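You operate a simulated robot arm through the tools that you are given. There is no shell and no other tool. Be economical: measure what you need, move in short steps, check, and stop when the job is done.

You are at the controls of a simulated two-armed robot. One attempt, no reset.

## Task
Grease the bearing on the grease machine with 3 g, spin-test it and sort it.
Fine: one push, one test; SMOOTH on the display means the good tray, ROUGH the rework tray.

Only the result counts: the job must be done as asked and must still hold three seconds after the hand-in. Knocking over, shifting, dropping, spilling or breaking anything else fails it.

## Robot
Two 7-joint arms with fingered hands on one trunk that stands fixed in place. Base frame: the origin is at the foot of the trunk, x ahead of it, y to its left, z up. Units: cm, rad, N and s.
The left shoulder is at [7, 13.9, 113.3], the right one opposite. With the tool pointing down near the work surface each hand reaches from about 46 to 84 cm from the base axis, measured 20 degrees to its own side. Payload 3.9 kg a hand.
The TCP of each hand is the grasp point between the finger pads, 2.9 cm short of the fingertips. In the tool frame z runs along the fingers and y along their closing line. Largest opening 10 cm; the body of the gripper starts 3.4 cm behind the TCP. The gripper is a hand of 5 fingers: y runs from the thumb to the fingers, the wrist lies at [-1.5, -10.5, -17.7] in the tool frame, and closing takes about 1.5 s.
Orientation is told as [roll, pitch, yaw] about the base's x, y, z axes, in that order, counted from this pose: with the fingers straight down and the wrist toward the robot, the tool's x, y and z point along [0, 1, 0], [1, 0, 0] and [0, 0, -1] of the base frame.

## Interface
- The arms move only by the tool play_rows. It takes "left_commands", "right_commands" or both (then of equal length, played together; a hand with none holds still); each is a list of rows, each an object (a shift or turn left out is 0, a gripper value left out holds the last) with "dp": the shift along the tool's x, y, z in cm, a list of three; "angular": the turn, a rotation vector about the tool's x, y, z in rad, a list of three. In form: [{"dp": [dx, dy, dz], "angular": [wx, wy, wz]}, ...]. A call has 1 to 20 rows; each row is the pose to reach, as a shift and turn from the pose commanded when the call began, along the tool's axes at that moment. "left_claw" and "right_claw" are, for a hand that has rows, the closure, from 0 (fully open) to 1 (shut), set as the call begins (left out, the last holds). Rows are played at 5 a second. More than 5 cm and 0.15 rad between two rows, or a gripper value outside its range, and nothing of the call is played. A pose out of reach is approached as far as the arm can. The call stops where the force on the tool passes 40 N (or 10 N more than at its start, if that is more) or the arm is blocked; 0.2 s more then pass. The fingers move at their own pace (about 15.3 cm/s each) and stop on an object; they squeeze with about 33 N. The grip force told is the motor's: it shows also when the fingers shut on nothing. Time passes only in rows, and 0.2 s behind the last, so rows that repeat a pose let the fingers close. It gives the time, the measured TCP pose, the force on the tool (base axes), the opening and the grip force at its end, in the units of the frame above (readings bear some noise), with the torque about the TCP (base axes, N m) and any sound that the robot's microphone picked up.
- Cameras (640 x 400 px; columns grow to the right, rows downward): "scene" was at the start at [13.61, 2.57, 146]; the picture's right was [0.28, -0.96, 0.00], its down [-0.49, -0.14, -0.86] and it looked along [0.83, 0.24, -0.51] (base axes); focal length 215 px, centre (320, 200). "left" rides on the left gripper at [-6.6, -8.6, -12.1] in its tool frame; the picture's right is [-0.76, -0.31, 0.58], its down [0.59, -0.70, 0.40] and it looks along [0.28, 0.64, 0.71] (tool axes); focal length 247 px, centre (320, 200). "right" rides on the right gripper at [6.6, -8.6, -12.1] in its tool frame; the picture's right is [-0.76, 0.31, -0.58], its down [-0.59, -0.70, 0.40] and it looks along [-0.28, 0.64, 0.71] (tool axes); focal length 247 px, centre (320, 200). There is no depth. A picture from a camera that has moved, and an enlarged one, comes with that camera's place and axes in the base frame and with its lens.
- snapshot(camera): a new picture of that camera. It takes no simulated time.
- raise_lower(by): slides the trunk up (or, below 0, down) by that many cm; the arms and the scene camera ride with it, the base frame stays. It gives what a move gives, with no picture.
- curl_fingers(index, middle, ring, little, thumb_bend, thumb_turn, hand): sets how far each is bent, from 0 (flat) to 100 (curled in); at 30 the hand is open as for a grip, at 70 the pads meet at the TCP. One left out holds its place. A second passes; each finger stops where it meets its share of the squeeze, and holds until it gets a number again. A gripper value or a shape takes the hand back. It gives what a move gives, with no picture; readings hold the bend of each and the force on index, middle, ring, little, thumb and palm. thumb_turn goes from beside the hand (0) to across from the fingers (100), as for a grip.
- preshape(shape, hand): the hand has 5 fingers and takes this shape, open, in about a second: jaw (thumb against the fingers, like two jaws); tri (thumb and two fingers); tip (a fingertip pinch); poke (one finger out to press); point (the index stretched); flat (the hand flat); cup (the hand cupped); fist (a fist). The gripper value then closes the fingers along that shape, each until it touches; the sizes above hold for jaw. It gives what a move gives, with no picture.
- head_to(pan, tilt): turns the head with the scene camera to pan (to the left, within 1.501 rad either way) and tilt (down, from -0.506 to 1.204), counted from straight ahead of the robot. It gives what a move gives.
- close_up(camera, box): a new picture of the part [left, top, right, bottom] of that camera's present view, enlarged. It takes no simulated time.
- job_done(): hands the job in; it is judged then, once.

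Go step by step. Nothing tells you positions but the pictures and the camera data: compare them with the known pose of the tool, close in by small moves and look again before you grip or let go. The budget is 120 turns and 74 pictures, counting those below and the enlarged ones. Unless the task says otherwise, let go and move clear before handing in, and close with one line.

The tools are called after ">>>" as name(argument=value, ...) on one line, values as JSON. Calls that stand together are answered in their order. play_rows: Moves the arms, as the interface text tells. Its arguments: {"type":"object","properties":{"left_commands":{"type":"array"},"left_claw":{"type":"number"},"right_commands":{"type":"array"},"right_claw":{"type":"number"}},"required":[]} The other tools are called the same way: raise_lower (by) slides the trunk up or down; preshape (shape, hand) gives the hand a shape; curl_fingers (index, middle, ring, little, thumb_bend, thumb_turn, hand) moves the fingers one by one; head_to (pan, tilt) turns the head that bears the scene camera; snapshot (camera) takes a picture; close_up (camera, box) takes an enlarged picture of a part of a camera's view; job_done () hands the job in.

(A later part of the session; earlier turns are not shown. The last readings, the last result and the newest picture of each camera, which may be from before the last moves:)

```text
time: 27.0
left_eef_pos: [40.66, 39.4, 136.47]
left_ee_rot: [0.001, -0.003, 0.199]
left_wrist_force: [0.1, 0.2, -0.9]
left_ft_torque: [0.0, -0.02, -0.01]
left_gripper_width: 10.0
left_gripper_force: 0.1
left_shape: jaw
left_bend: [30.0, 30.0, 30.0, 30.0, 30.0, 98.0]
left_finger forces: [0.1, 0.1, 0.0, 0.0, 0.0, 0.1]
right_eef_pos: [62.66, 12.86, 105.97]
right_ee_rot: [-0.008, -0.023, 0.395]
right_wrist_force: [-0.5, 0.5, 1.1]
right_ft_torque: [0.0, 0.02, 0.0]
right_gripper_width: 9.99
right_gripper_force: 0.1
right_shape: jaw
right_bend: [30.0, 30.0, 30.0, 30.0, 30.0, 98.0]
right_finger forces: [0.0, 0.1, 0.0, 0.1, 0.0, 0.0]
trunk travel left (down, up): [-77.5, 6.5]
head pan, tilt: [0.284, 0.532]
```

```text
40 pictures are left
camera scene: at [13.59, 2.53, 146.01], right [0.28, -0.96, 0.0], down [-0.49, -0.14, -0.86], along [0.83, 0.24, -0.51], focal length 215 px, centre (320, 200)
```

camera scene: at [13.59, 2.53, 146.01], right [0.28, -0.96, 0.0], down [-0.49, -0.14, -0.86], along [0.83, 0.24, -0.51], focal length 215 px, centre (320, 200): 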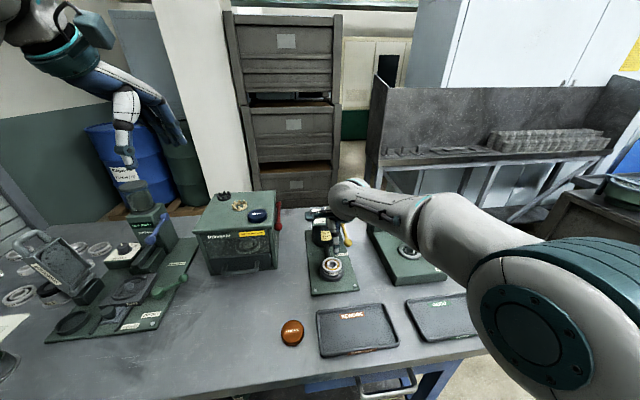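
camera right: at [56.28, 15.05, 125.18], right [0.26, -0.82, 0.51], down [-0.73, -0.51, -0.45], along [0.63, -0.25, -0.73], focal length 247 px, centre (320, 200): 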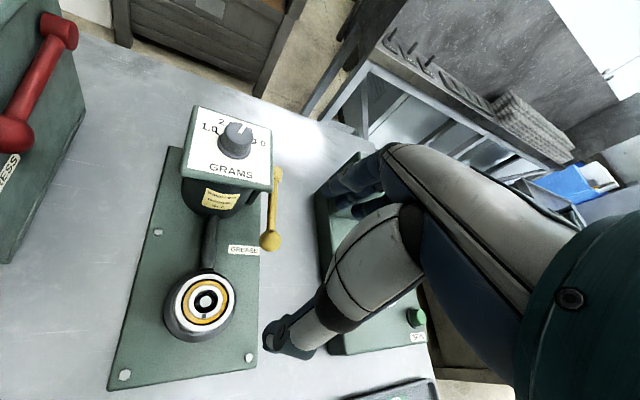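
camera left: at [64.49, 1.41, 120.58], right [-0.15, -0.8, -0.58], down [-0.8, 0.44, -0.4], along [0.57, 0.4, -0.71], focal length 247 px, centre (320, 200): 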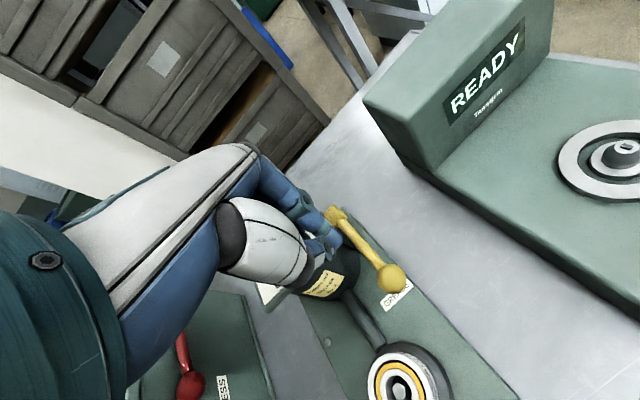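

It reached with yaw 0.4. Now look at the bearing from the right hand's camera.

>>> snapshot(camera="right")

>>> close_up(camera="scene", box=[290, 235, 386, 295])

```text
39 pictures are left
camera right: at [51.83, 15.58, 117.75], right [0.56, -0.58, 0.59], down [-0.41, -0.81, -0.41], along [0.72, -0.01, -0.69], focal length 247 px, centre (320, 200)
```

right: 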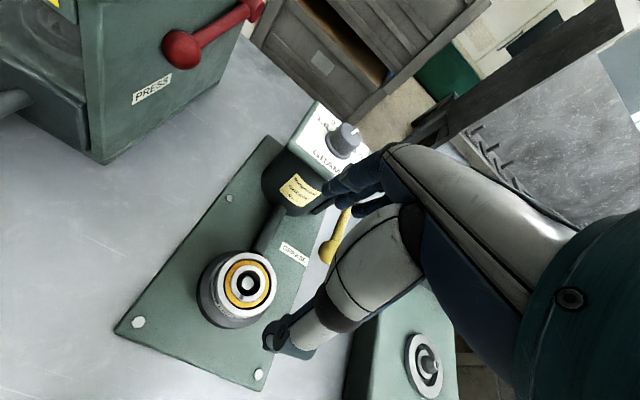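

```text
6.67 times, centred on (338, 265) of scene
camera zoom: at [13.59, 2.53, 146.01], right [0.28, -0.96, 0.0], down [-0.49, -0.14, -0.86], along [0.83, 0.24, -0.51], focal length 1435 px, centre (200, -233)
```

zoom: 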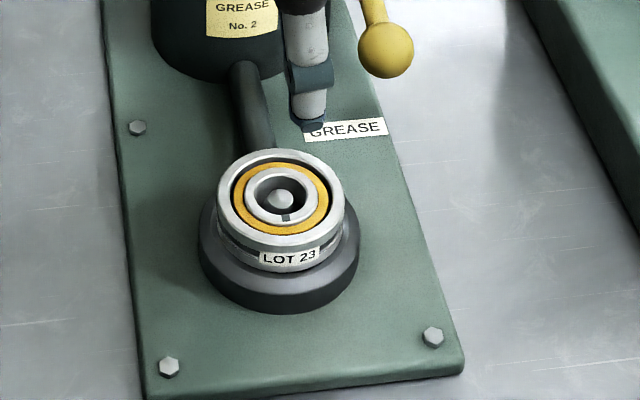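

Bearing top centre at (62.3, 12.6, 92.3), OD ≈6.2 cm, about 1.5 cm thick on a wider collar. Descending open around it.

>>> play_rows(right_commands=[{"dp": [-0.1, -0.43, 1], "angular": [0.018, 0.016, 0]}, {"dp": [-0.1, -0.43, 4], "angular": [0.018, 0.016, 0]}, {"dp": [-0.1, -0.43, 7], "angular": [0.018, 0.016, 0]}, {"dp": [-0.1, -0.43, 9], "angular": [0.018, 0.016, 0]}, {"dp": [-0.1, -0.43, 9], "angular": [0.018, 0.016, 0]}])

>>> snapshot(camera="right")

>>> close_up(camera="scene", box=[290, 220, 386, 290])

```text
time: 28.2
left_eef_pos: [40.71, 39.37, 136.46]
left_ee_rot: [0.0, -0.004, 0.199]
left_wrist_force: [0.5, 0.0, 0.2]
left_ft_torque: [-0.01, -0.02, 0.0]
left_gripper_width: 10.0
left_gripper_force: 0.1
left_shape: jaw
left_bend: [30.0, 30.0, 30.0, 30.0, 30.0, 98.0]
left_finger forces: [0.0, 0.1, 0.0, 0.0, 0.0, 0.0]
right_eef_pos: [63.54, 11.07, 98.17]
right_ee_rot: [0.049, -0.017, 0.356]
right_wrist_force: [0.0, 0.0, -0.5]
right_ft_torque: [0.03, 0.0, 0.0]
right_gripper_width: 9.99
right_gripper_force: 0.1
right_shape: jaw
right_bend: [30.0, 30.0, 30.0, 30.0, 30.0, 98.0]
right_finger forces: [0.0, 0.1, 0.0, 0.1, 0.0, 0.0]
trunk travel left (down, up): [-77.5, 6.5]
head pan, tilt: [0.284, 0.532]
```

```text
37 pictures are left
camera right: at [53.26, 13.67, 110.29], right [0.55, -0.63, 0.55], down [-0.45, -0.78, -0.44], along [0.7, -0.01, -0.71], focal length 247 px, centre (320, 200)
```

right: 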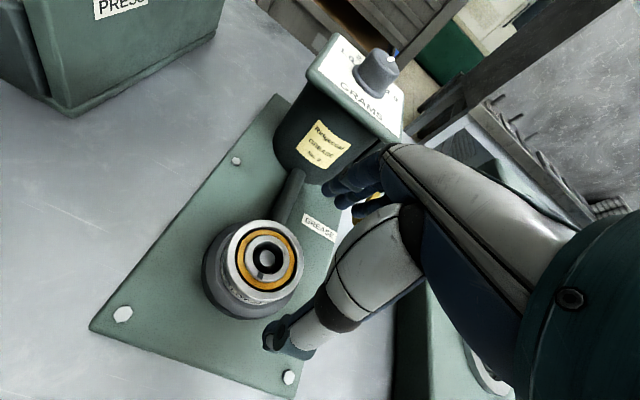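

```text
5.71 times, centred on (338, 255) of scene
camera zoom: at [13.58, 2.58, 146.01], right [0.28, -0.96, 0.0], down [-0.49, -0.14, -0.86], along [0.83, 0.24, -0.51], focal length 1230 px, centre (217, -114)
```

zoom: 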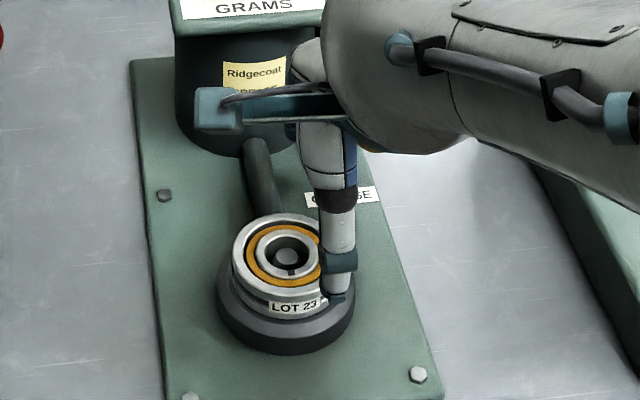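

The arm sags off target as it goes down (a joint limit). I'll rise, lower the trunk 10 cm so the arm is in a better posture, and check.

>>> play_rows(right_commands=[{"dp": [0.1, 0.2, -3]}, {"dp": [0.1, 0.43, -6]}, {"dp": [0.1, 0.43, -9]}, {"dp": [0.1, 0.43, -12]}, {"dp": [0.1, 0.43, -12]}])

>>> raise_lower(by=-10)

```text
time: 29.4
left_eef_pos: [40.69, 39.45, 136.52]
left_ee_rot: [-0.001, -0.003, 0.199]
left_wrist_force: [-0.3, 0.6, 0.7]
left_ft_torque: [-0.02, -0.03, -0.02]
left_gripper_width: 9.99
left_gripper_force: 0.1
left_shape: jaw
left_bend: [30.0, 30.0, 30.0, 30.0, 30.0, 98.0]
left_finger forces: [0.0, 0.0, 0.1, 0.1, 0.0, 0.0]
right_eef_pos: [63.63, 11.26, 108.7]
right_ee_rot: [0.031, 0.005, 0.366]
right_wrist_force: [0.4, 0.4, 0.1]
right_ft_torque: [-0.02, 0.02, 0.02]
right_gripper_width: 10.01
right_gripper_force: 0.0
right_shape: jaw
right_bend: [30.0, 30.0, 30.0, 30.0, 30.0, 98.0]
right_finger forces: [0.1, 0.1, 0.0, 0.0, 0.0, 0.0]
trunk travel left (down, up): [-77.5, 6.5]
head pan, tilt: [0.284, 0.532]
```

```text
time: 30.7
left_eef_pos: [40.7, 39.43, 126.48]
left_ee_rot: [-0.001, -0.003, 0.198]
left_wrist_force: [0.5, -0.5, -0.1]
left_ft_torque: [0.01, 0.0, 0.01]
left_gripper_width: 9.99
left_gripper_force: 0.1
left_shape: jaw
left_bend: [30.0, 30.0, 30.0, 30.0, 30.0, 98.0]
left_finger forces: [0.0, 0.1, 0.0, 0.0, 0.1, 0.0]
right_eef_pos: [63.48, 11.69, 99.4]
right_ee_rot: [0.029, -0.007, 0.371]
right_wrist_force: [0.4, 0.7, 0.2]
right_ft_torque: [0.02, 0.0, 0.01]
right_gripper_width: 9.99
right_gripper_force: 0.1
right_shape: jaw
right_bend: [30.0, 30.0, 30.0, 30.0, 30.0, 98.0]
right_finger forces: [0.0, 0.0, 0.0, 0.0, 0.1, 0.0]
trunk travel left (down, up): [-67.5, 16.5]
head pan, tilt: [0.284, 0.532]
```

>>> play_rows(right_commands=[{"angular": [0, 0, -0.1]}, {"angular": [0, 0, -0.2]}, {"angular": [0, 0, -0.3]}, {"angular": [0, 0, -0.3]}, {"angular": [0, 0, -0.3]}])

```text
time: 31.9
left_eef_pos: [40.79, 39.41, 126.44]
left_ee_rot: [0.0, -0.002, 0.2]
left_wrist_force: [0.2, -0.2, 0.0]
left_ft_torque: [-0.01, 0.0, 0.0]
left_gripper_width: 10.01
left_gripper_force: 0.0
left_shape: jaw
left_bend: [30.0, 30.0, 30.0, 30.0, 30.0, 98.0]
left_finger forces: [0.0, 0.0, 0.0, 0.0, 0.0, 0.0]
right_eef_pos: [62.66, 13.02, 98.83]
right_ee_rot: [0.002, -0.004, 0.697]
right_wrist_force: [0.0, -0.4, 0.9]
right_ft_torque: [-0.01, -0.01, -0.02]
right_gripper_width: 9.98
right_gripper_force: 0.1
right_shape: jaw
right_bend: [30.0, 30.0, 30.0, 30.0, 30.0, 98.0]
right_finger forces: [0.1, 0.1, 0.0, 0.0, 0.0, 0.0]
trunk travel left (down, up): [-67.5, 16.5]
head pan, tilt: [0.284, 0.532]
```

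With yaw 0.7 and the lower trunk the hand is exactly on pose. Descending partway and checking.

>>> play_rows(right_commands=[{"dp": [-0.09, -0.55, 1.5]}, {"dp": [-0.09, -0.55, 3]}, {"dp": [-0.09, -0.55, 3.8]}, {"dp": [-0.09, -0.55, 3.8]}])

>>> snapshot(camera="right")

>>> snapshot(camera="scene")

```text
time: 32.9
left_eef_pos: [40.74, 39.4, 126.31]
left_ee_rot: [-0.001, -0.002, 0.2]
left_wrist_force: [0.8, -0.2, 0.8]
left_ft_torque: [0.0, 0.04, 0.0]
left_gripper_width: 10.01
left_gripper_force: 0.0
left_shape: jaw
left_bend: [30.0, 30.0, 30.0, 30.0, 30.0, 98.0]
left_finger forces: [0.0, 0.1, 0.0, 0.0, 0.0, 0.1]
right_eef_pos: [62.27, 12.56, 94.91]
right_ee_rot: [0.002, -0.004, 0.697]
right_wrist_force: [-0.8, 0.1, -0.3]
right_ft_torque: [0.01, 0.0, 0.01]
right_gripper_width: 10.01
right_gripper_force: 0.2
right_shape: jaw
right_bend: [30.0, 30.0, 30.0, 30.0, 30.0, 98.0]
right_finger forces: [0.1, 0.1, 0.0, 0.1, 0.0, 0.0]
trunk travel left (down, up): [-67.5, 16.5]
head pan, tilt: [0.284, 0.532]
```

```text
35 pictures are left
camera right: at [51.59, 12.02, 106.96], right [0.72, -0.38, 0.58], down [-0.16, -0.9, -0.4], along [0.67, 0.2, -0.71], focal length 247 px, centre (320, 200)
```

right: 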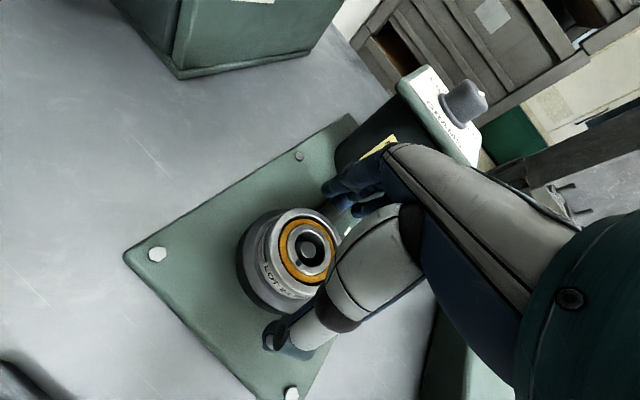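

```text
34 pictures are left
camera scene: at [13.61, 2.57, 136.0], right [0.28, -0.96, 0.0], down [-0.49, -0.14, -0.86], along [0.83, 0.24, -0.51], focal length 215 px, centre (320, 200)
```

scene: 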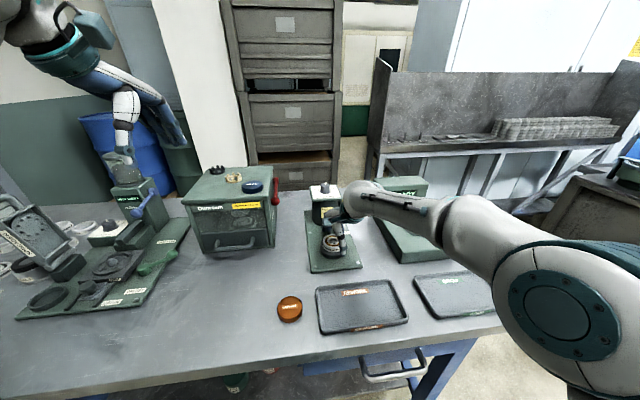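

Aligned. Lowering ~1.1 cm and closing on the bearing.

>>> play_rows(right_commands=[{"dp": [0.05, 0.05, 0.6]}, {"dp": [0.05, 0.05, 1.1]}, {"dp": [0.05, 0.05, 1.1]}])

>>> play_rows(right_claw=1, right_commands=[{"dp": [0, 0, 0]}, {"dp": [0, 0, 0]}, {"dp": [0, 0, 0]}, {"dp": [0, 0, 0]}, {"dp": [0, 0, 0]}, {"dp": [0, 0, 0]}, {"dp": [0, 0, 0]}])

>>> close_up(camera="right", box=[200, 150, 440, 370])

>>> close_up(camera="scene", box=[290, 200, 386, 280])

```text
time: 33.7
left_eef_pos: [40.79, 39.45, 126.49]
left_ee_rot: [0.0, -0.001, 0.198]
left_wrist_force: [0.0, -0.1, 0.8]
left_ft_torque: [-0.03, 0.01, 0.0]
left_gripper_width: 10.0
left_gripper_force: 0.1
left_shape: jaw
left_bend: [30.0, 30.0, 30.0, 30.0, 30.0, 98.0]
left_finger forces: [0.1, 0.0, 0.1, 0.0, 0.1, 0.0]
right_eef_pos: [62.36, 12.63, 93.84]
right_ee_rot: [0.002, -0.005, 0.697]
right_wrist_force: [-0.4, 0.5, 0.3]
right_ft_torque: [0.0, 0.0, 0.01]
right_gripper_width: 9.99
right_gripper_force: 0.1
right_shape: jaw
right_bend: [30.0, 30.0, 30.0, 30.0, 30.0, 98.0]
right_finger forces: [0.1, 0.1, 0.0, 0.0, 0.0, 0.1]
trunk travel left (down, up): [-67.5, 16.5]
head pan, tilt: [0.284, 0.532]
```

```text
time: 35.3
left_eef_pos: [40.64, 39.45, 126.52]
left_ee_rot: [-0.001, -0.003, 0.197]
left_wrist_force: [-0.2, -0.4, -1.1]
left_ft_torque: [0.01, -0.01, 0.01]
left_gripper_width: 10.01
left_gripper_force: 0.0
left_shape: jaw
left_bend: [30.0, 30.0, 30.0, 30.0, 30.0, 98.0]
left_finger forces: [0.0, 0.0, 0.1, 0.0, 0.0, 0.0]
right_eef_pos: [62.29, 12.63, 93.8]
right_ee_rot: [0.002, -0.005, 0.697]
right_wrist_force: [-3.2, -1.4, 0.7]
right_ft_torque: [-0.09, 0.13, 0.02]
right_gripper_width: 5.7
right_gripper_force: 33.3
right_shape: jaw
right_bend: [40.0, 41.0, 74.0, 52.0, 31.0, 100.0]
right_finger forces: [15.7, 9.2, 0.0, 0.0, 29.7, 0.1]
trunk travel left (down, up): [-67.5, 16.5]
head pan, tilt: [0.284, 0.532]
```

```text
1.82 times, centred on (320, 260) of right
camera zoom: at [51.52, 12.09, 105.93], right [0.72, -0.39, 0.58], down [-0.16, -0.9, -0.4], along [0.67, 0.2, -0.71], focal length 449 px, centre (320, 91)
```

zoom: 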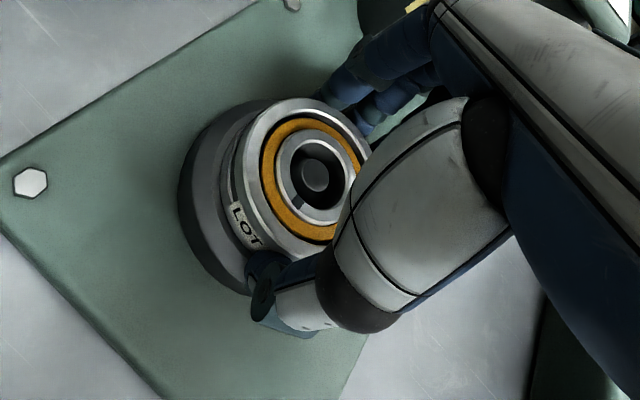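

```text
5.00 times, centred on (338, 240) of scene
camera zoom: at [13.52, 2.54, 136.01], right [0.28, -0.96, 0.0], down [-0.49, -0.14, -0.86], along [0.83, 0.24, -0.51], focal length 1076 px, centre (230, 0)
```

zoom: 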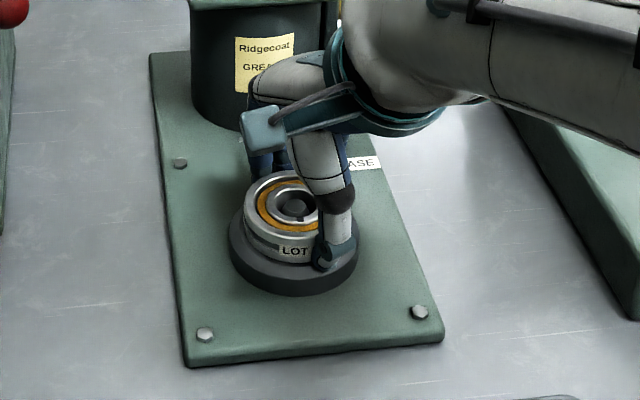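

Grip holds (5.7 cm). Lifting slowly straight up.

>>> play_rows(right_commands=[{"dp": [0, 0, -0.5]}, {"dp": [0, 0, -1.2]}, {"dp": [0, 0, -2]}, {"dp": [0, 0, -4]}, {"dp": [0, 0, -6]}, {"dp": [0, 0, -8]}, {"dp": [0, 0, -9]}, {"dp": [0, 0, -9]}])

>>> snapshot(camera="right")

>>> close_up(camera="scene", box=[270, 140, 510, 290])

```text
time: 37.1
left_eef_pos: [40.88, 39.38, 126.45]
left_ee_rot: [0.001, -0.002, 0.199]
left_wrist_force: [0.0, -0.4, 0.1]
left_ft_torque: [0.03, 0.05, 0.01]
left_gripper_width: 9.99
left_gripper_force: 0.0
left_shape: jaw
left_bend: [30.0, 30.0, 30.0, 30.0, 30.0, 98.0]
left_finger forces: [0.1, 0.0, 0.0, 0.0, 0.0, 0.0]
right_eef_pos: [62.36, 12.67, 102.93]
right_ee_rot: [0.003, -0.005, 0.698]
right_wrist_force: [-0.1, -0.4, -1.7]
right_ft_torque: [0.04, -0.04, -0.01]
right_gripper_width: 5.62
right_gripper_force: 33.0
right_shape: jaw
right_bend: [40.0, 42.0, 74.0, 52.0, 33.0, 100.0]
right_finger forces: [19.4, 8.9, 0.0, 0.1, 28.6, 0.0]
trunk travel left (down, up): [-67.5, 16.5]
head pan, tilt: [0.284, 0.532]
```

```text
31 pictures are left
camera right: at [51.56, 12.1, 114.93], right [0.72, -0.38, 0.58], down [-0.16, -0.9, -0.4], along [0.67, 0.2, -0.71], focal length 247 px, centre (320, 200)
```

right: 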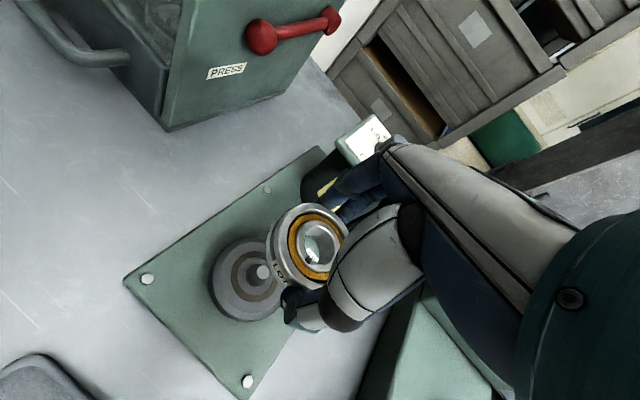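

```text
2.67 times, centred on (390, 215) of scene
camera zoom: at [13.66, 2.59, 136.0], right [0.28, -0.96, 0.0], down [-0.49, -0.14, -0.86], along [0.83, 0.24, -0.51], focal length 574 px, centre (133, 160)
```

zoom: 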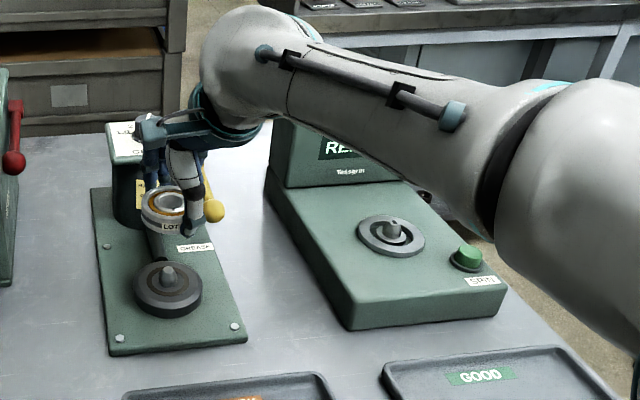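

Bearing is lifted off cleanly; its top sits ~1.5 cm below the TCP. Spindle estimated at (75.2, -11.4), tip z≈94.5. Carrying it over at z≈104 and turning the hand back to yaw 0.

>>> play_rows(right_commands=[{"dp": [-3, -0.6, -0.5], "angular": [0, 0, 0.07]}, {"dp": [-6, -1.3, -1], "angular": [0, 0, 0.15]}, {"dp": [-9, -1.9, -1], "angular": [0, 0, 0.23]}, {"dp": [-12, -2.6, -1], "angular": [0, 0, 0.31]}, {"dp": [-15, -3.2, -1], "angular": [0, 0, 0.39]}, {"dp": [-18, -3.8, -1], "angular": [0, 0, 0.47]}, {"dp": [-21, -4.5, -1], "angular": [0, 0, 0.55]}, {"dp": [-24, -5.1, -1], "angular": [0, 0, 0.63]}, {"dp": [-26.7, -5.7, -1], "angular": [0, 0, 0.7]}, {"dp": [-26.7, -5.7, -1], "angular": [0, 0, 0.7]}])

>>> snapshot(camera="right")

>>> snapshot(camera="scene")

```text
time: 39.3
left_eef_pos: [40.74, 39.47, 126.32]
left_ee_rot: [0.001, -0.003, 0.198]
left_wrist_force: [-0.2, 0.7, -0.5]
left_ft_torque: [-0.03, -0.02, -0.01]
left_gripper_width: 10.0
left_gripper_force: 0.0
left_shape: jaw
left_bend: [30.0, 30.0, 30.0, 30.0, 30.0, 98.0]
left_finger forces: [0.0, 0.1, 0.1, 0.0, 0.1, 0.0]
right_eef_pos: [75.05, -11.46, 103.7]
right_ee_rot: [0.004, 0.002, -0.005]
right_wrist_force: [-0.2, -0.2, -1.7]
right_ft_torque: [-0.01, -0.03, 0.03]
right_gripper_width: 5.62
right_gripper_force: 33.2
right_shape: jaw
right_bend: [40.0, 42.0, 74.0, 52.0, 33.0, 100.0]
right_finger forces: [19.4, 8.8, 0.1, 0.0, 28.5, 0.0]
trunk travel left (down, up): [-67.5, 16.5]
head pan, tilt: [0.284, 0.532]
```

```text
29 pictures are left
camera right: at [66.51, -4.99, 115.86], right [0.3, -0.76, 0.57], down [-0.7, -0.59, -0.4], along [0.64, -0.28, -0.71], focal length 247 px, centre (320, 200)
```

right: 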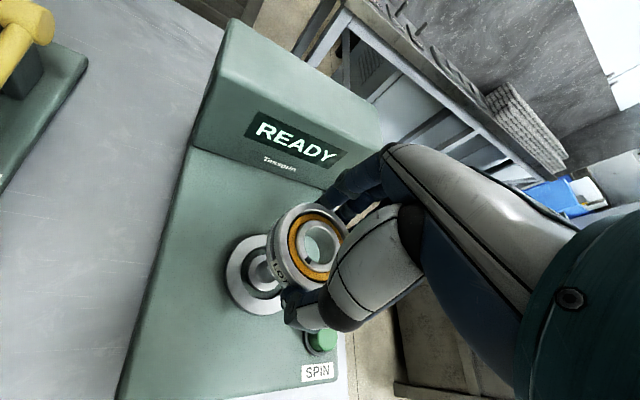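

```text
28 pictures are left
camera scene: at [13.61, 2.62, 136.0], right [0.28, -0.96, 0.0], down [-0.49, -0.14, -0.86], along [0.83, 0.24, -0.51], focal length 215 px, centre (320, 200)
```

scene: 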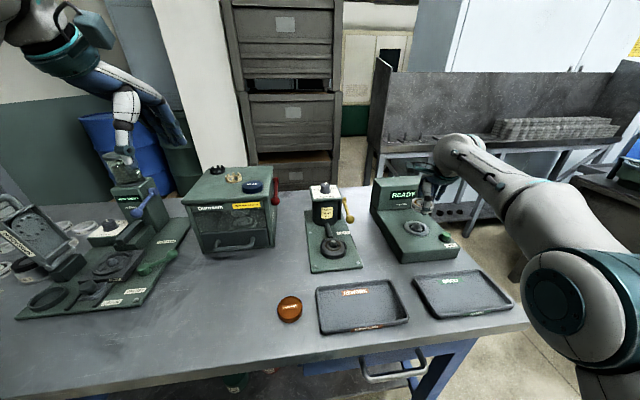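

>>> close_up(camera="right", box=[200, 190, 360, 340])

```text
2.67 times, centred on (280, 265) of right
camera zoom: at [66.51, -4.99, 115.86], right [0.3, -0.76, 0.57], down [-0.7, -0.59, -0.4], along [0.64, -0.28, -0.71], focal length 659 px, centre (427, 27)
```

zoom: 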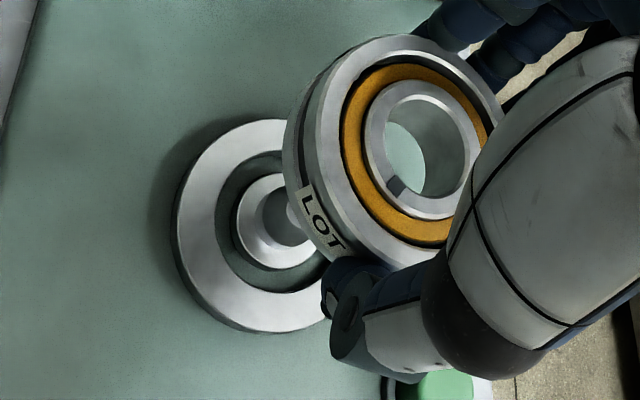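

Bearing is nearly over the spindle. Lowering to just above the tip to compare precisely.

>>> play_rows(right_commands=[{"dp": [-0.1, 0.1, 2]}, {"dp": [-0.2, 0.1, 4]}, {"dp": [-0.2, 0.1, 4.6]}, {"dp": [-0.2, 0.1, 4.6]}])

>>> close_up(camera="right", box=[220, 190, 380, 320])

>>> close_up(camera="scene", box=[380, 180, 476, 260])

```text
time: 40.3
left_eef_pos: [40.81, 39.48, 126.57]
left_ee_rot: [0.001, -0.002, 0.2]
left_wrist_force: [-0.3, 0.4, -0.7]
left_ft_torque: [0.0, 0.02, -0.03]
left_gripper_width: 10.0
left_gripper_force: 0.1
left_shape: jaw
left_bend: [30.0, 30.0, 30.0, 30.0, 30.0, 98.0]
left_finger forces: [0.0, 0.0, 0.0, 0.1, 0.0, 0.0]
right_eef_pos: [75.14, -11.67, 99.09]
right_ee_rot: [0.003, 0.001, -0.002]
right_wrist_force: [0.1, -0.1, -2.5]
right_ft_torque: [0.02, 0.01, 0.03]
right_gripper_width: 5.58
right_gripper_force: 32.9
right_shape: jaw
right_bend: [40.0, 42.0, 74.0, 52.0, 33.0, 100.0]
right_finger forces: [19.5, 8.9, 0.0, 0.0, 28.5, 0.0]
trunk travel left (down, up): [-67.5, 16.5]
head pan, tilt: [0.284, 0.532]
```

```text
3.08 times, centred on (300, 255) of right
camera zoom: at [66.65, -5.14, 111.23], right [0.31, -0.76, 0.57], down [-0.7, -0.59, -0.4], along [0.64, -0.28, -0.71], focal length 760 px, centre (382, 31)
```

zoom: 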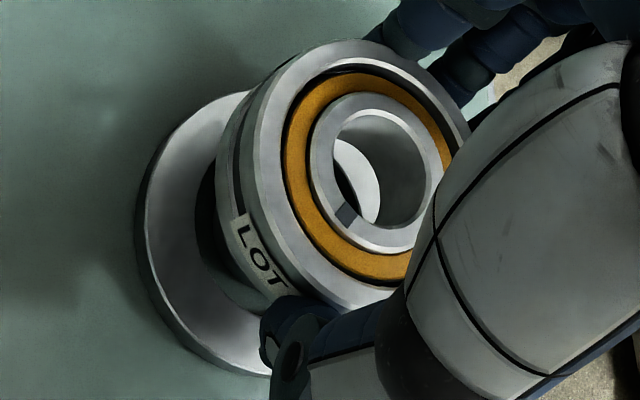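

```text
5.00 times, centred on (428, 220) of scene
camera zoom: at [13.66, 2.58, 136.0], right [0.28, -0.96, 0.0], down [-0.49, -0.14, -0.86], along [0.83, 0.24, -0.51], focal length 1076 px, centre (-220, 100)
```

zoom: 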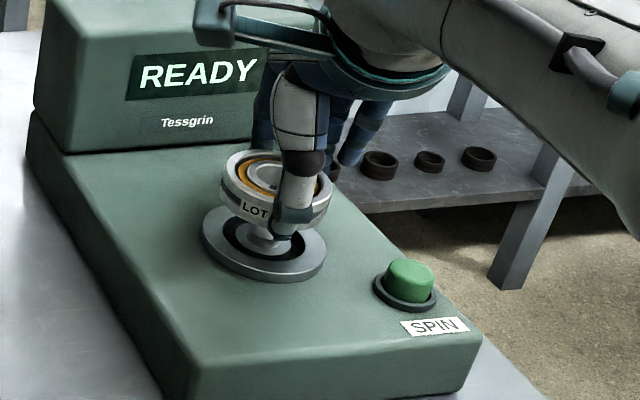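

>>> play_rows(right_commands=[{"dp": [-0.22, -0.25, 0]}, {"dp": [-0.22, -0.25, 0.6]}, {"dp": [-0.22, -0.25, 0.6]}])

>>> close_up(camera="right", box=[220, 190, 380, 320])

>>> close_up(camera="scene", box=[400, 200, 464, 250])

```text
time: 41.1
left_eef_pos: [40.94, 39.41, 126.49]
left_ee_rot: [-0.001, 0.001, 0.198]
left_wrist_force: [0.7, 0.6, 0.0]
left_ft_torque: [-0.02, 0.02, 0.01]
left_gripper_width: 10.03
left_gripper_force: 0.1
left_shape: jaw
left_bend: [30.0, 30.0, 30.0, 30.0, 30.0, 98.0]
left_finger forces: [0.0, 0.1, 0.0, 0.1, 0.0, 0.1]
right_eef_pos: [75.02, -11.86, 98.47]
right_ee_rot: [0.002, -0.001, -0.002]
right_wrist_force: [-0.4, 0.2, -3.0]
right_ft_torque: [-0.01, -0.03, 0.03]
right_gripper_width: 5.61
right_gripper_force: 33.0
right_shape: jaw
right_bend: [40.0, 42.0, 74.0, 52.0, 33.0, 100.0]
right_finger forces: [19.6, 8.9, 0.0, 0.0, 28.4, 0.0]
trunk travel left (down, up): [-67.5, 16.5]
head pan, tilt: [0.284, 0.532]
```

```text
3.08 times, centred on (300, 255) of right
camera zoom: at [66.42, -5.39, 110.64], right [0.3, -0.76, 0.57], down [-0.7, -0.59, -0.4], along [0.64, -0.28, -0.71], focal length 760 px, centre (382, 31)
```

zoom: 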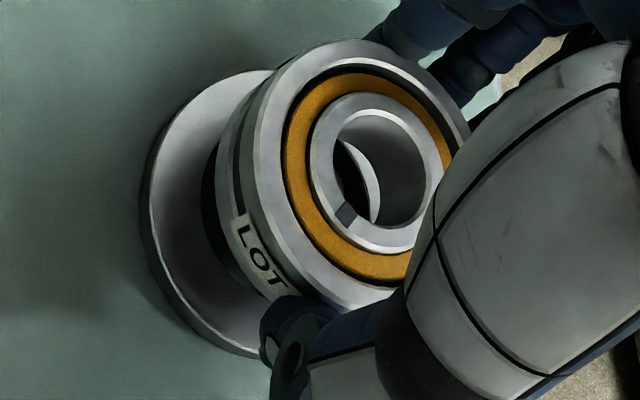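

```text
8.00 times, centred on (432, 225) of scene
camera zoom: at [13.64, 2.57, 136.0], right [0.28, -0.96, 0.0], down [-0.49, -0.14, -0.86], along [0.83, 0.24, -0.51], focal length 1722 px, centre (-576, 0)
```

zoom: 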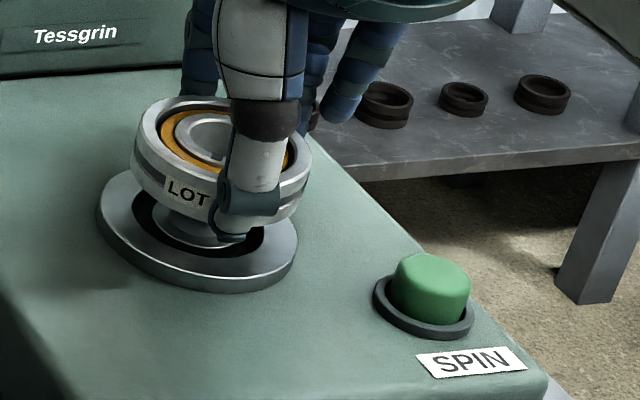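

Axes now agree within about 1 mm in both views. Lowering onto the spindle in small steps.

>>> play_rows(right_commands=[{"dp": [0.06, 0, 0.3]}, {"dp": [0.06, 0, 0.6]}, {"dp": [0.06, 0, 0.9]}, {"dp": [0.06, 0, 1.2]}, {"dp": [0.06, 0, 1.2]}])

>>> close_up(camera="right", box=[220, 190, 380, 320])

>>> close_up(camera="scene", box=[400, 200, 464, 250])

```text
time: 42.3
left_eef_pos: [40.85, 39.39, 126.4]
left_ee_rot: [-0.002, -0.002, 0.199]
left_wrist_force: [-0.6, -0.9, -0.7]
left_ft_torque: [0.0, -0.03, 0.02]
left_gripper_width: 10.01
left_gripper_force: 0.0
left_shape: jaw
left_bend: [30.0, 30.0, 30.0, 30.0, 30.0, 98.0]
left_finger forces: [0.0, 0.1, 0.1, 0.1, 0.0, 0.1]
right_eef_pos: [74.88, -11.79, 97.28]
right_ee_rot: [0.004, 0.001, -0.002]
right_wrist_force: [-0.3, 0.0, -2.3]
right_ft_torque: [0.02, -0.02, 0.02]
right_gripper_width: 5.65
right_gripper_force: 32.9
right_shape: jaw
right_bend: [40.0, 42.0, 74.0, 52.0, 33.0, 100.0]
right_finger forces: [19.6, 8.9, 0.1, 0.0, 28.5, 0.0]
trunk travel left (down, up): [-67.5, 16.5]
head pan, tilt: [0.284, 0.532]
```

```text
3.08 times, centred on (300, 255) of right
camera zoom: at [66.46, -5.26, 109.41], right [0.31, -0.76, 0.57], down [-0.7, -0.59, -0.4], along [0.64, -0.28, -0.71], focal length 760 px, centre (382, 31)
```

zoom: 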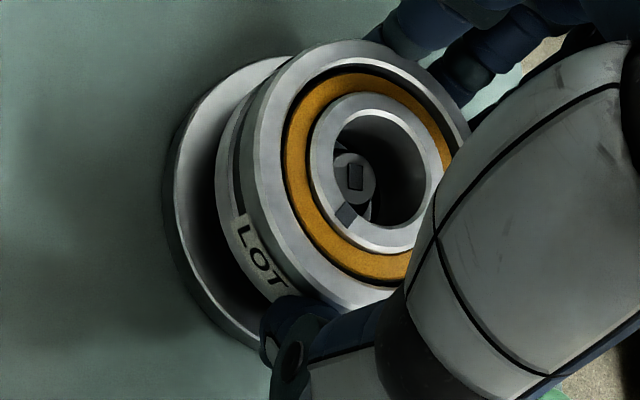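

```text
8.00 times, centred on (432, 225) of scene
camera zoom: at [13.65, 2.57, 136.0], right [0.28, -0.96, 0.0], down [-0.49, -0.14, -0.86], along [0.83, 0.24, -0.51], focal length 1722 px, centre (-576, 0)
```

zoom: 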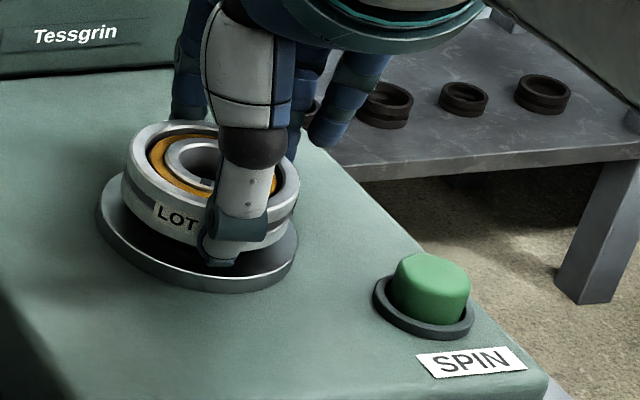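

>>> close_up(camera="right", box=[288, 208, 344, 252])

```text
9.09 times, centred on (316, 230) of right
camera zoom: at [66.46, -5.26, 109.41], right [0.31, -0.76, 0.57], down [-0.7, -0.59, -0.4], along [0.64, -0.28, -0.71], focal length 2245 px, centre (356, -73)
```

zoom: 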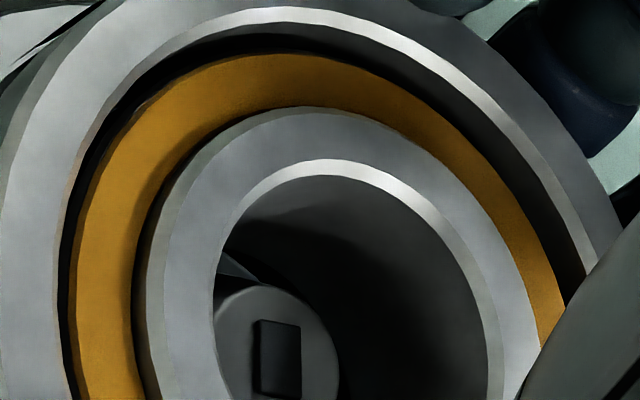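

The spindle tip is inside the bore and coaxial. Continuing down.

>>> play_rows(right_commands=[{"dp": [0, 0, 0.3]}, {"dp": [0, 0, 0.6]}, {"dp": [0, 0, 0.9]}, {"dp": [0, 0, 1.2]}, {"dp": [0, 0, 1.2]}])

>>> close_up(camera="right", box=[220, 190, 380, 320])

>>> close_up(camera="scene", box=[400, 200, 464, 250])

```text
time: 43.5
left_eef_pos: [40.61, 39.42, 126.42]
left_ee_rot: [-0.002, -0.003, 0.199]
left_wrist_force: [0.0, 1.0, 0.1]
left_ft_torque: [-0.02, -0.07, -0.02]
left_gripper_width: 10.0
left_gripper_force: 0.0
left_shape: jaw
left_bend: [30.0, 30.0, 30.0, 30.0, 30.0, 98.0]
left_finger forces: [0.0, 0.1, 0.0, 0.0, 0.1, 0.0]
right_eef_pos: [74.94, -11.84, 96.53]
right_ee_rot: [0.005, -0.008, -0.002]
right_wrist_force: [2.7, -1.0, 11.7]
right_ft_torque: [-0.11, -0.48, -0.01]
right_gripper_width: 5.67
right_gripper_force: 32.7
right_shape: jaw
right_bend: [40.0, 41.0, 74.0, 52.0, 33.0, 100.0]
right_finger forces: [20.3, 21.3, 0.0, 0.0, 28.2, 0.0]
trunk travel left (down, up): [-67.5, 16.5]
head pan, tilt: [0.284, 0.532]
```

```text
3.08 times, centred on (300, 255) of right
camera zoom: at [66.31, -5.28, 108.54], right [0.3, -0.76, 0.58], down [-0.7, -0.59, -0.41], along [0.65, -0.28, -0.71], focal length 760 px, centre (382, 31)
```

zoom: 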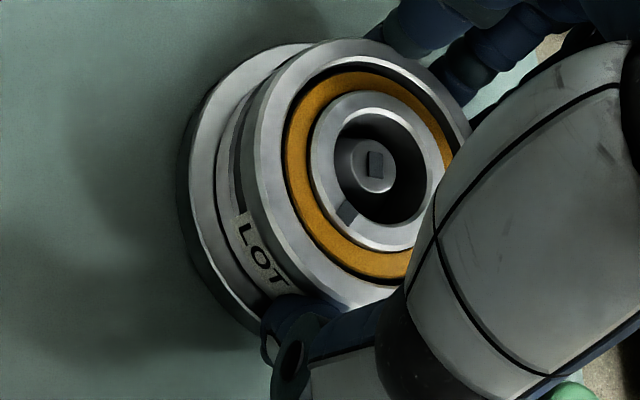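

```text
8.00 times, centred on (432, 225) of scene
camera zoom: at [13.42, 2.6, 136.04], right [0.28, -0.96, 0.0], down [-0.49, -0.14, -0.86], along [0.83, 0.24, -0.51], focal length 1722 px, centre (-576, 0)
```

zoom: 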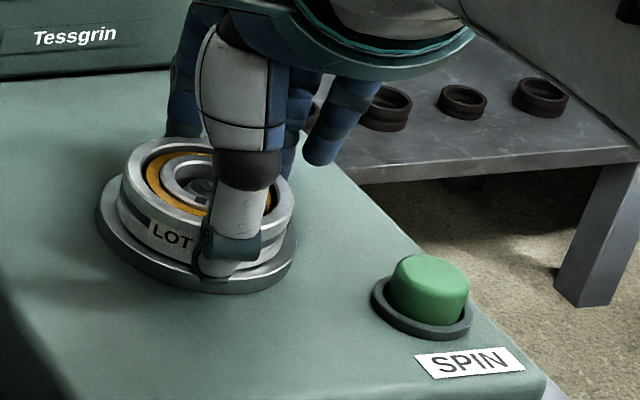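

The bearing bears on the seat (≈14 N). I'll relax slightly, open, and lift away a little to look.

>>> play_rows(right_commands=[{"dp": [0, 0, -0.2]}, {"dp": [0, 0, -0.2]}])

>>> play_rows(right_claw=0, right_commands=[{"dp": [0, 0, -0.1]}, {"dp": [0, 0, -0.2]}, {"dp": [0, 0, -0.2]}, {"dp": [0, 0, -0.2]}, {"dp": [0, 0, -0.2]}, {"dp": [0, 0, -1]}, {"dp": [0, 0, -3]}, {"dp": [0, 0, -6]}, {"dp": [0, -2, -9]}, {"dp": [0, -4, -10]}])

>>> snapshot(camera="right")

>>> close_up(camera="scene", box=[370, 170, 482, 260])

```text
time: 44.1
left_eef_pos: [40.54, 39.52, 126.54]
left_ee_rot: [0.0, -0.003, 0.199]
left_wrist_force: [0.4, 0.0, 0.0]
left_ft_torque: [0.01, 0.0, -0.01]
left_gripper_width: 9.98
left_gripper_force: 0.0
left_shape: jaw
left_bend: [30.0, 30.0, 30.0, 30.0, 30.0, 98.0]
left_finger forces: [0.0, 0.0, 0.0, 0.1, 0.0, 0.0]
right_eef_pos: [74.89, -11.74, 96.57]
right_ee_rot: [0.003, -0.004, -0.002]
right_wrist_force: [3.7, -0.5, 11.6]
right_ft_torque: [-0.15, -0.55, -0.01]
right_gripper_width: 5.71
right_gripper_force: 32.5
right_shape: jaw
right_bend: [39.0, 40.0, 74.0, 52.0, 34.0, 100.0]
right_finger forces: [20.8, 21.0, 0.0, 0.1, 27.9, 0.0]
trunk travel left (down, up): [-67.5, 16.5]
head pan, tilt: [0.284, 0.532]
```

```text
time: 46.3
left_eef_pos: [40.62, 39.5, 126.5]
left_ee_rot: [0.0, -0.003, 0.2]
left_wrist_force: [-0.4, -0.5, 0.7]
left_ft_torque: [0.0, -0.01, -0.01]
left_gripper_width: 9.99
left_gripper_force: 0.1
left_shape: jaw
left_bend: [30.0, 30.0, 30.0, 30.0, 30.0, 98.0]
left_finger forces: [0.0, 0.0, 0.1, 0.0, 0.0, 0.1]
right_eef_pos: [70.73, -11.94, 106.38]
right_ee_rot: [0.003, -0.002, 0.0]
right_wrist_force: [-0.6, 0.1, 0.3]
right_ft_torque: [0.0, -0.07, 0.04]
right_gripper_width: 9.96
right_gripper_force: 0.0
right_shape: jaw
right_bend: [30.0, 30.0, 30.0, 30.0, 30.0, 98.0]
right_finger forces: [0.1, 0.0, 0.1, 0.0, 0.1, 0.0]
trunk travel left (down, up): [-67.5, 16.5]
head pan, tilt: [0.284, 0.532]
```

```text
17 pictures are left
camera right: at [62.27, -5.32, 118.49], right [0.3, -0.76, 0.57], down [-0.7, -0.59, -0.4], along [0.64, -0.28, -0.71], focal length 247 px, centre (320, 200)
```

right: 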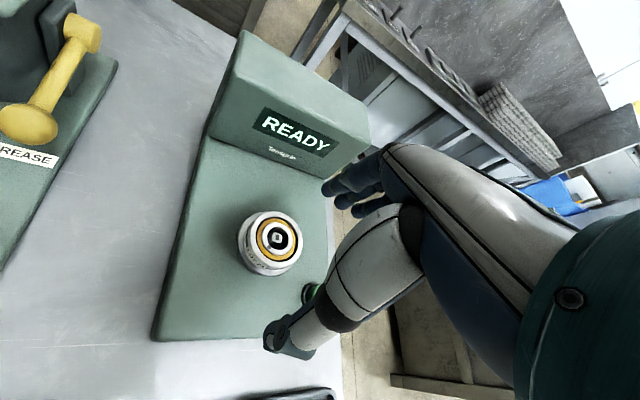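

```text
4.44 times, centred on (426, 215) of scene
camera zoom: at [13.53, 2.59, 136.01], right [0.28, -0.96, 0.0], down [-0.49, -0.14, -0.86], along [0.83, 0.24, -0.51], focal length 956 px, centre (-151, 133)
```

zoom: 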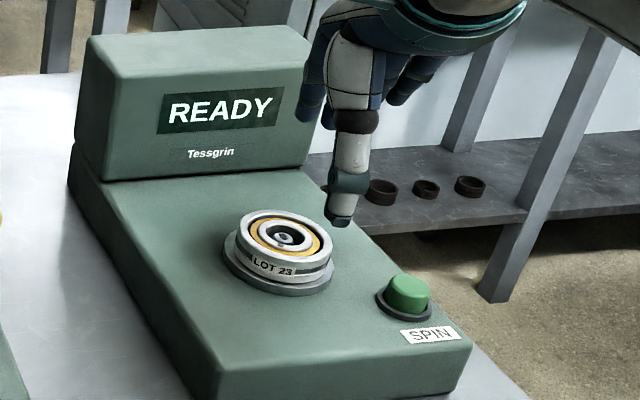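

The bearing sits level on the spindle. The SPIN button top is at about (72.5, -19.4, 93.7). I'll move above it and take the poke shape.

>>> play_rows(right_commands=[{"dp": [-3, 0.7, 0]}, {"dp": [-6, 1.4, 0]}, {"dp": [-7.5, 1.7, 0]}, {"dp": [-7.5, 1.7, 0]}])

>>> preshape(hand="right", shape="poke")

>>> snapshot(camera="right")

>>> close_up(camera="scene", box=[390, 150, 502, 250])

```text
time: 47.3
left_eef_pos: [40.7, 39.42, 126.45]
left_ee_rot: [-0.001, -0.001, 0.199]
left_wrist_force: [0.5, 0.0, 0.8]
left_ft_torque: [-0.03, 0.0, -0.02]
left_gripper_width: 9.98
left_gripper_force: 0.2
left_shape: jaw
left_bend: [30.0, 30.0, 30.0, 30.0, 30.0, 98.0]
left_finger forces: [0.0, 0.0, 0.0, 0.1, 0.0, 0.1]
right_eef_pos: [72.57, -19.34, 106.3]
right_ee_rot: [0.005, -0.001, -0.003]
right_wrist_force: [-0.4, 0.5, 0.2]
right_ft_torque: [-0.01, 0.01, -0.03]
right_gripper_width: 9.99
right_gripper_force: 0.2
right_shape: jaw
right_bend: [30.0, 30.0, 30.0, 30.0, 30.0, 98.0]
right_finger forces: [0.0, 0.0, 0.1, 0.0, 0.1, 0.1]
trunk travel left (down, up): [-67.5, 16.5]
head pan, tilt: [0.284, 0.532]
```

```text
time: 48.2
left_eef_pos: [40.67, 39.38, 126.34]
left_ee_rot: [0.0, -0.002, 0.2]
left_wrist_force: [-0.1, -0.7, 1.0]
left_ft_torque: [0.04, 0.02, 0.0]
left_gripper_width: 9.99
left_gripper_force: 0.0
left_shape: jaw
left_bend: [30.0, 30.0, 30.0, 30.0, 30.0, 98.0]
left_finger forces: [0.1, 0.1, 0.1, 0.0, 0.0, 0.0]
right_eef_pos: [72.65, -19.31, 106.39]
right_ee_rot: [0.004, -0.003, -0.002]
right_wrist_force: [-0.2, 0.5, 0.4]
right_ft_torque: [0.02, -0.03, -0.02]
right_gripper_width: 0.0
right_gripper_force: 0.0
right_shape: poke
right_bend: [70.0, 70.0, 99.0, 99.0, 100.0, 100.0]
right_finger forces: [0.0, 0.0, 0.2, 0.0, 0.1, 0.0]
trunk travel left (down, up): [-67.5, 16.5]
head pan, tilt: [0.284, 0.532]
```

```text
15 pictures are left
camera right: at [64.08, -12.77, 118.39], right [0.3, -0.76, 0.57], down [-0.7, -0.59, -0.4], along [0.64, -0.28, -0.71], focal length 247 px, centre (320, 200)
```

right: 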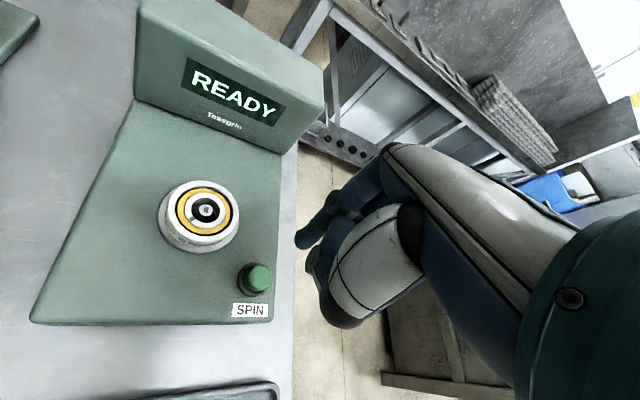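

```text
4.00 times, centred on (446, 200) of scene
camera zoom: at [13.61, 2.58, 136.0], right [0.28, -0.96, 0.0], down [-0.49, -0.14, -0.86], along [0.83, 0.24, -0.51], focal length 861 px, centre (-184, 200)
```

zoom: 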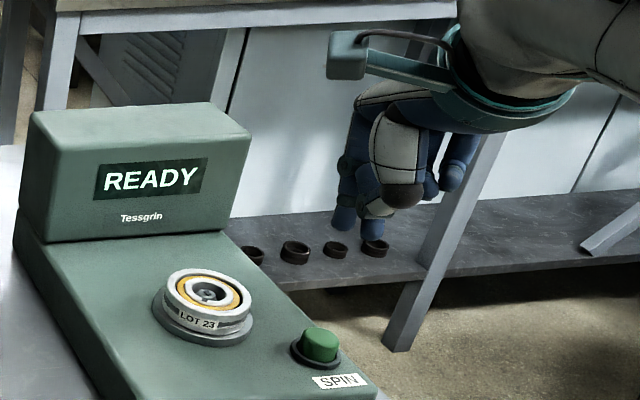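

Index tip is ~(73.0, -18.6), button top (72.8, -19.7, 93.9). Moving over and down to just above the button.

>>> play_rows(right_commands=[{"dp": [-1.1, -0.25, 0]}, {"dp": [-1.1, -0.25, 3]}, {"dp": [-1.1, -0.25, 6]}, {"dp": [-1.1, -0.25, 8]}, {"dp": [-1.1, -0.25, 8]}])

>>> close_up(camera="scene", box=[410, 190, 490, 260])

```text
time: 49.4
left_eef_pos: [40.78, 39.48, 126.3]
left_ee_rot: [0.0, -0.001, 0.2]
left_wrist_force: [0.1, 0.3, 0.4]
left_ft_torque: [0.03, 0.01, -0.01]
left_gripper_width: 9.97
left_gripper_force: 0.1
left_shape: jaw
left_bend: [30.0, 30.0, 30.0, 30.0, 30.0, 98.0]
left_finger forces: [0.0, 0.0, 0.1, 0.0, 0.0, 0.1]
right_eef_pos: [72.38, -20.43, 98.4]
right_ee_rot: [0.002, -0.003, -0.001]
right_wrist_force: [-0.4, 0.3, -1.0]
right_ft_torque: [0.0, 0.01, 0.0]
right_gripper_width: 0.01
right_gripper_force: 0.1
right_shape: poke
right_bend: [70.0, 70.0, 99.0, 99.0, 100.0, 100.0]
right_finger forces: [0.0, 0.0, 0.0, 0.0, 0.0, 0.0]
trunk travel left (down, up): [-67.5, 16.5]
head pan, tilt: [0.284, 0.532]
```

```text
5.71 times, centred on (450, 225) of scene
camera zoom: at [13.59, 2.6, 136.01], right [0.28, -0.96, 0.0], down [-0.49, -0.14, -0.86], along [0.83, 0.24, -0.51], focal length 1230 px, centre (-423, 57)
```

zoom: 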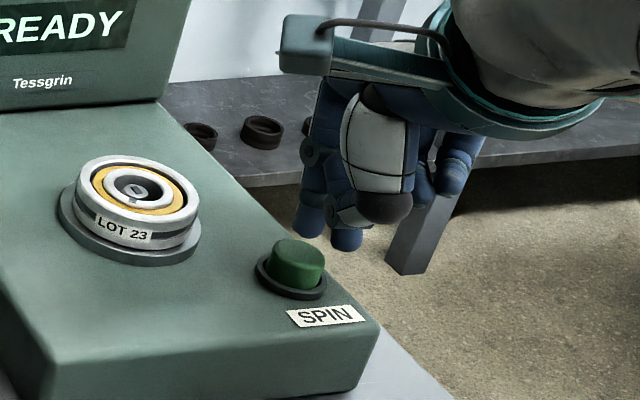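

Index tip is right over the button. Pressing down in small steps.

>>> play_rows(right_commands=[{"dp": [0, 0, 0.5]}, {"dp": [0, 0, 1]}, {"dp": [0, 0, 1.5]}, {"dp": [0, 0, 1.8]}, {"dp": [0, 0, 2.1]}, {"dp": [0, 0, 2.4]}])

>>> close_up(camera="scene", box=[366, 170, 490, 260])

```text
time: 50.8
left_eef_pos: [40.52, 39.49, 126.57]
left_ee_rot: [-0.002, -0.007, 0.198]
left_wrist_force: [0.2, 0.8, 0.0]
left_ft_torque: [0.01, -0.01, 0.0]
left_gripper_width: 10.01
left_gripper_force: 0.1
left_shape: jaw
left_bend: [30.0, 30.0, 30.0, 30.0, 30.0, 98.0]
left_finger forces: [0.0, 0.0, 0.0, 0.0, 0.0, 0.0]
right_eef_pos: [72.23, -20.44, 96.46]
right_ee_rot: [0.006, -0.01, -0.004]
right_wrist_force: [3.2, -4.4, 19.9]
right_ft_torque: [0.02, -0.18, -0.05]
right_gripper_width: 0.02
right_gripper_force: 0.1
right_shape: poke
right_bend: [70.0, 70.0, 99.0, 99.0, 100.0, 100.0]
right_finger forces: [18.2, 2.8, 0.0, 0.0, 0.1, 0.0]
trunk travel left (down, up): [-67.5, 16.5]
head pan, tilt: [0.284, 0.532]
heard: click
```

```text
4.44 times, centred on (428, 215) of scene
camera zoom: at [13.29, 2.6, 136.07], right [0.28, -0.96, 0.0], down [-0.48, -0.14, -0.86], along [0.83, 0.24, -0.5], focal length 956 px, centre (-160, 133)
```

zoom: 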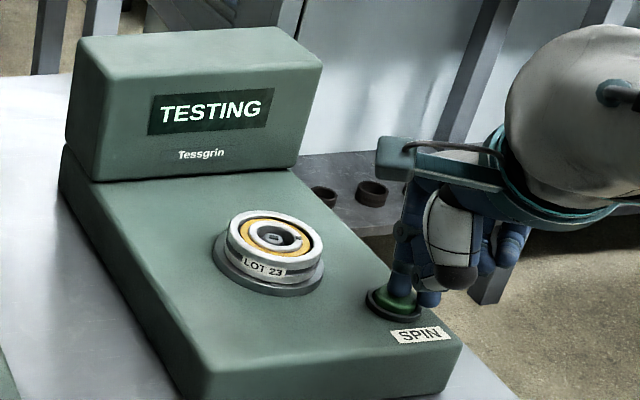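

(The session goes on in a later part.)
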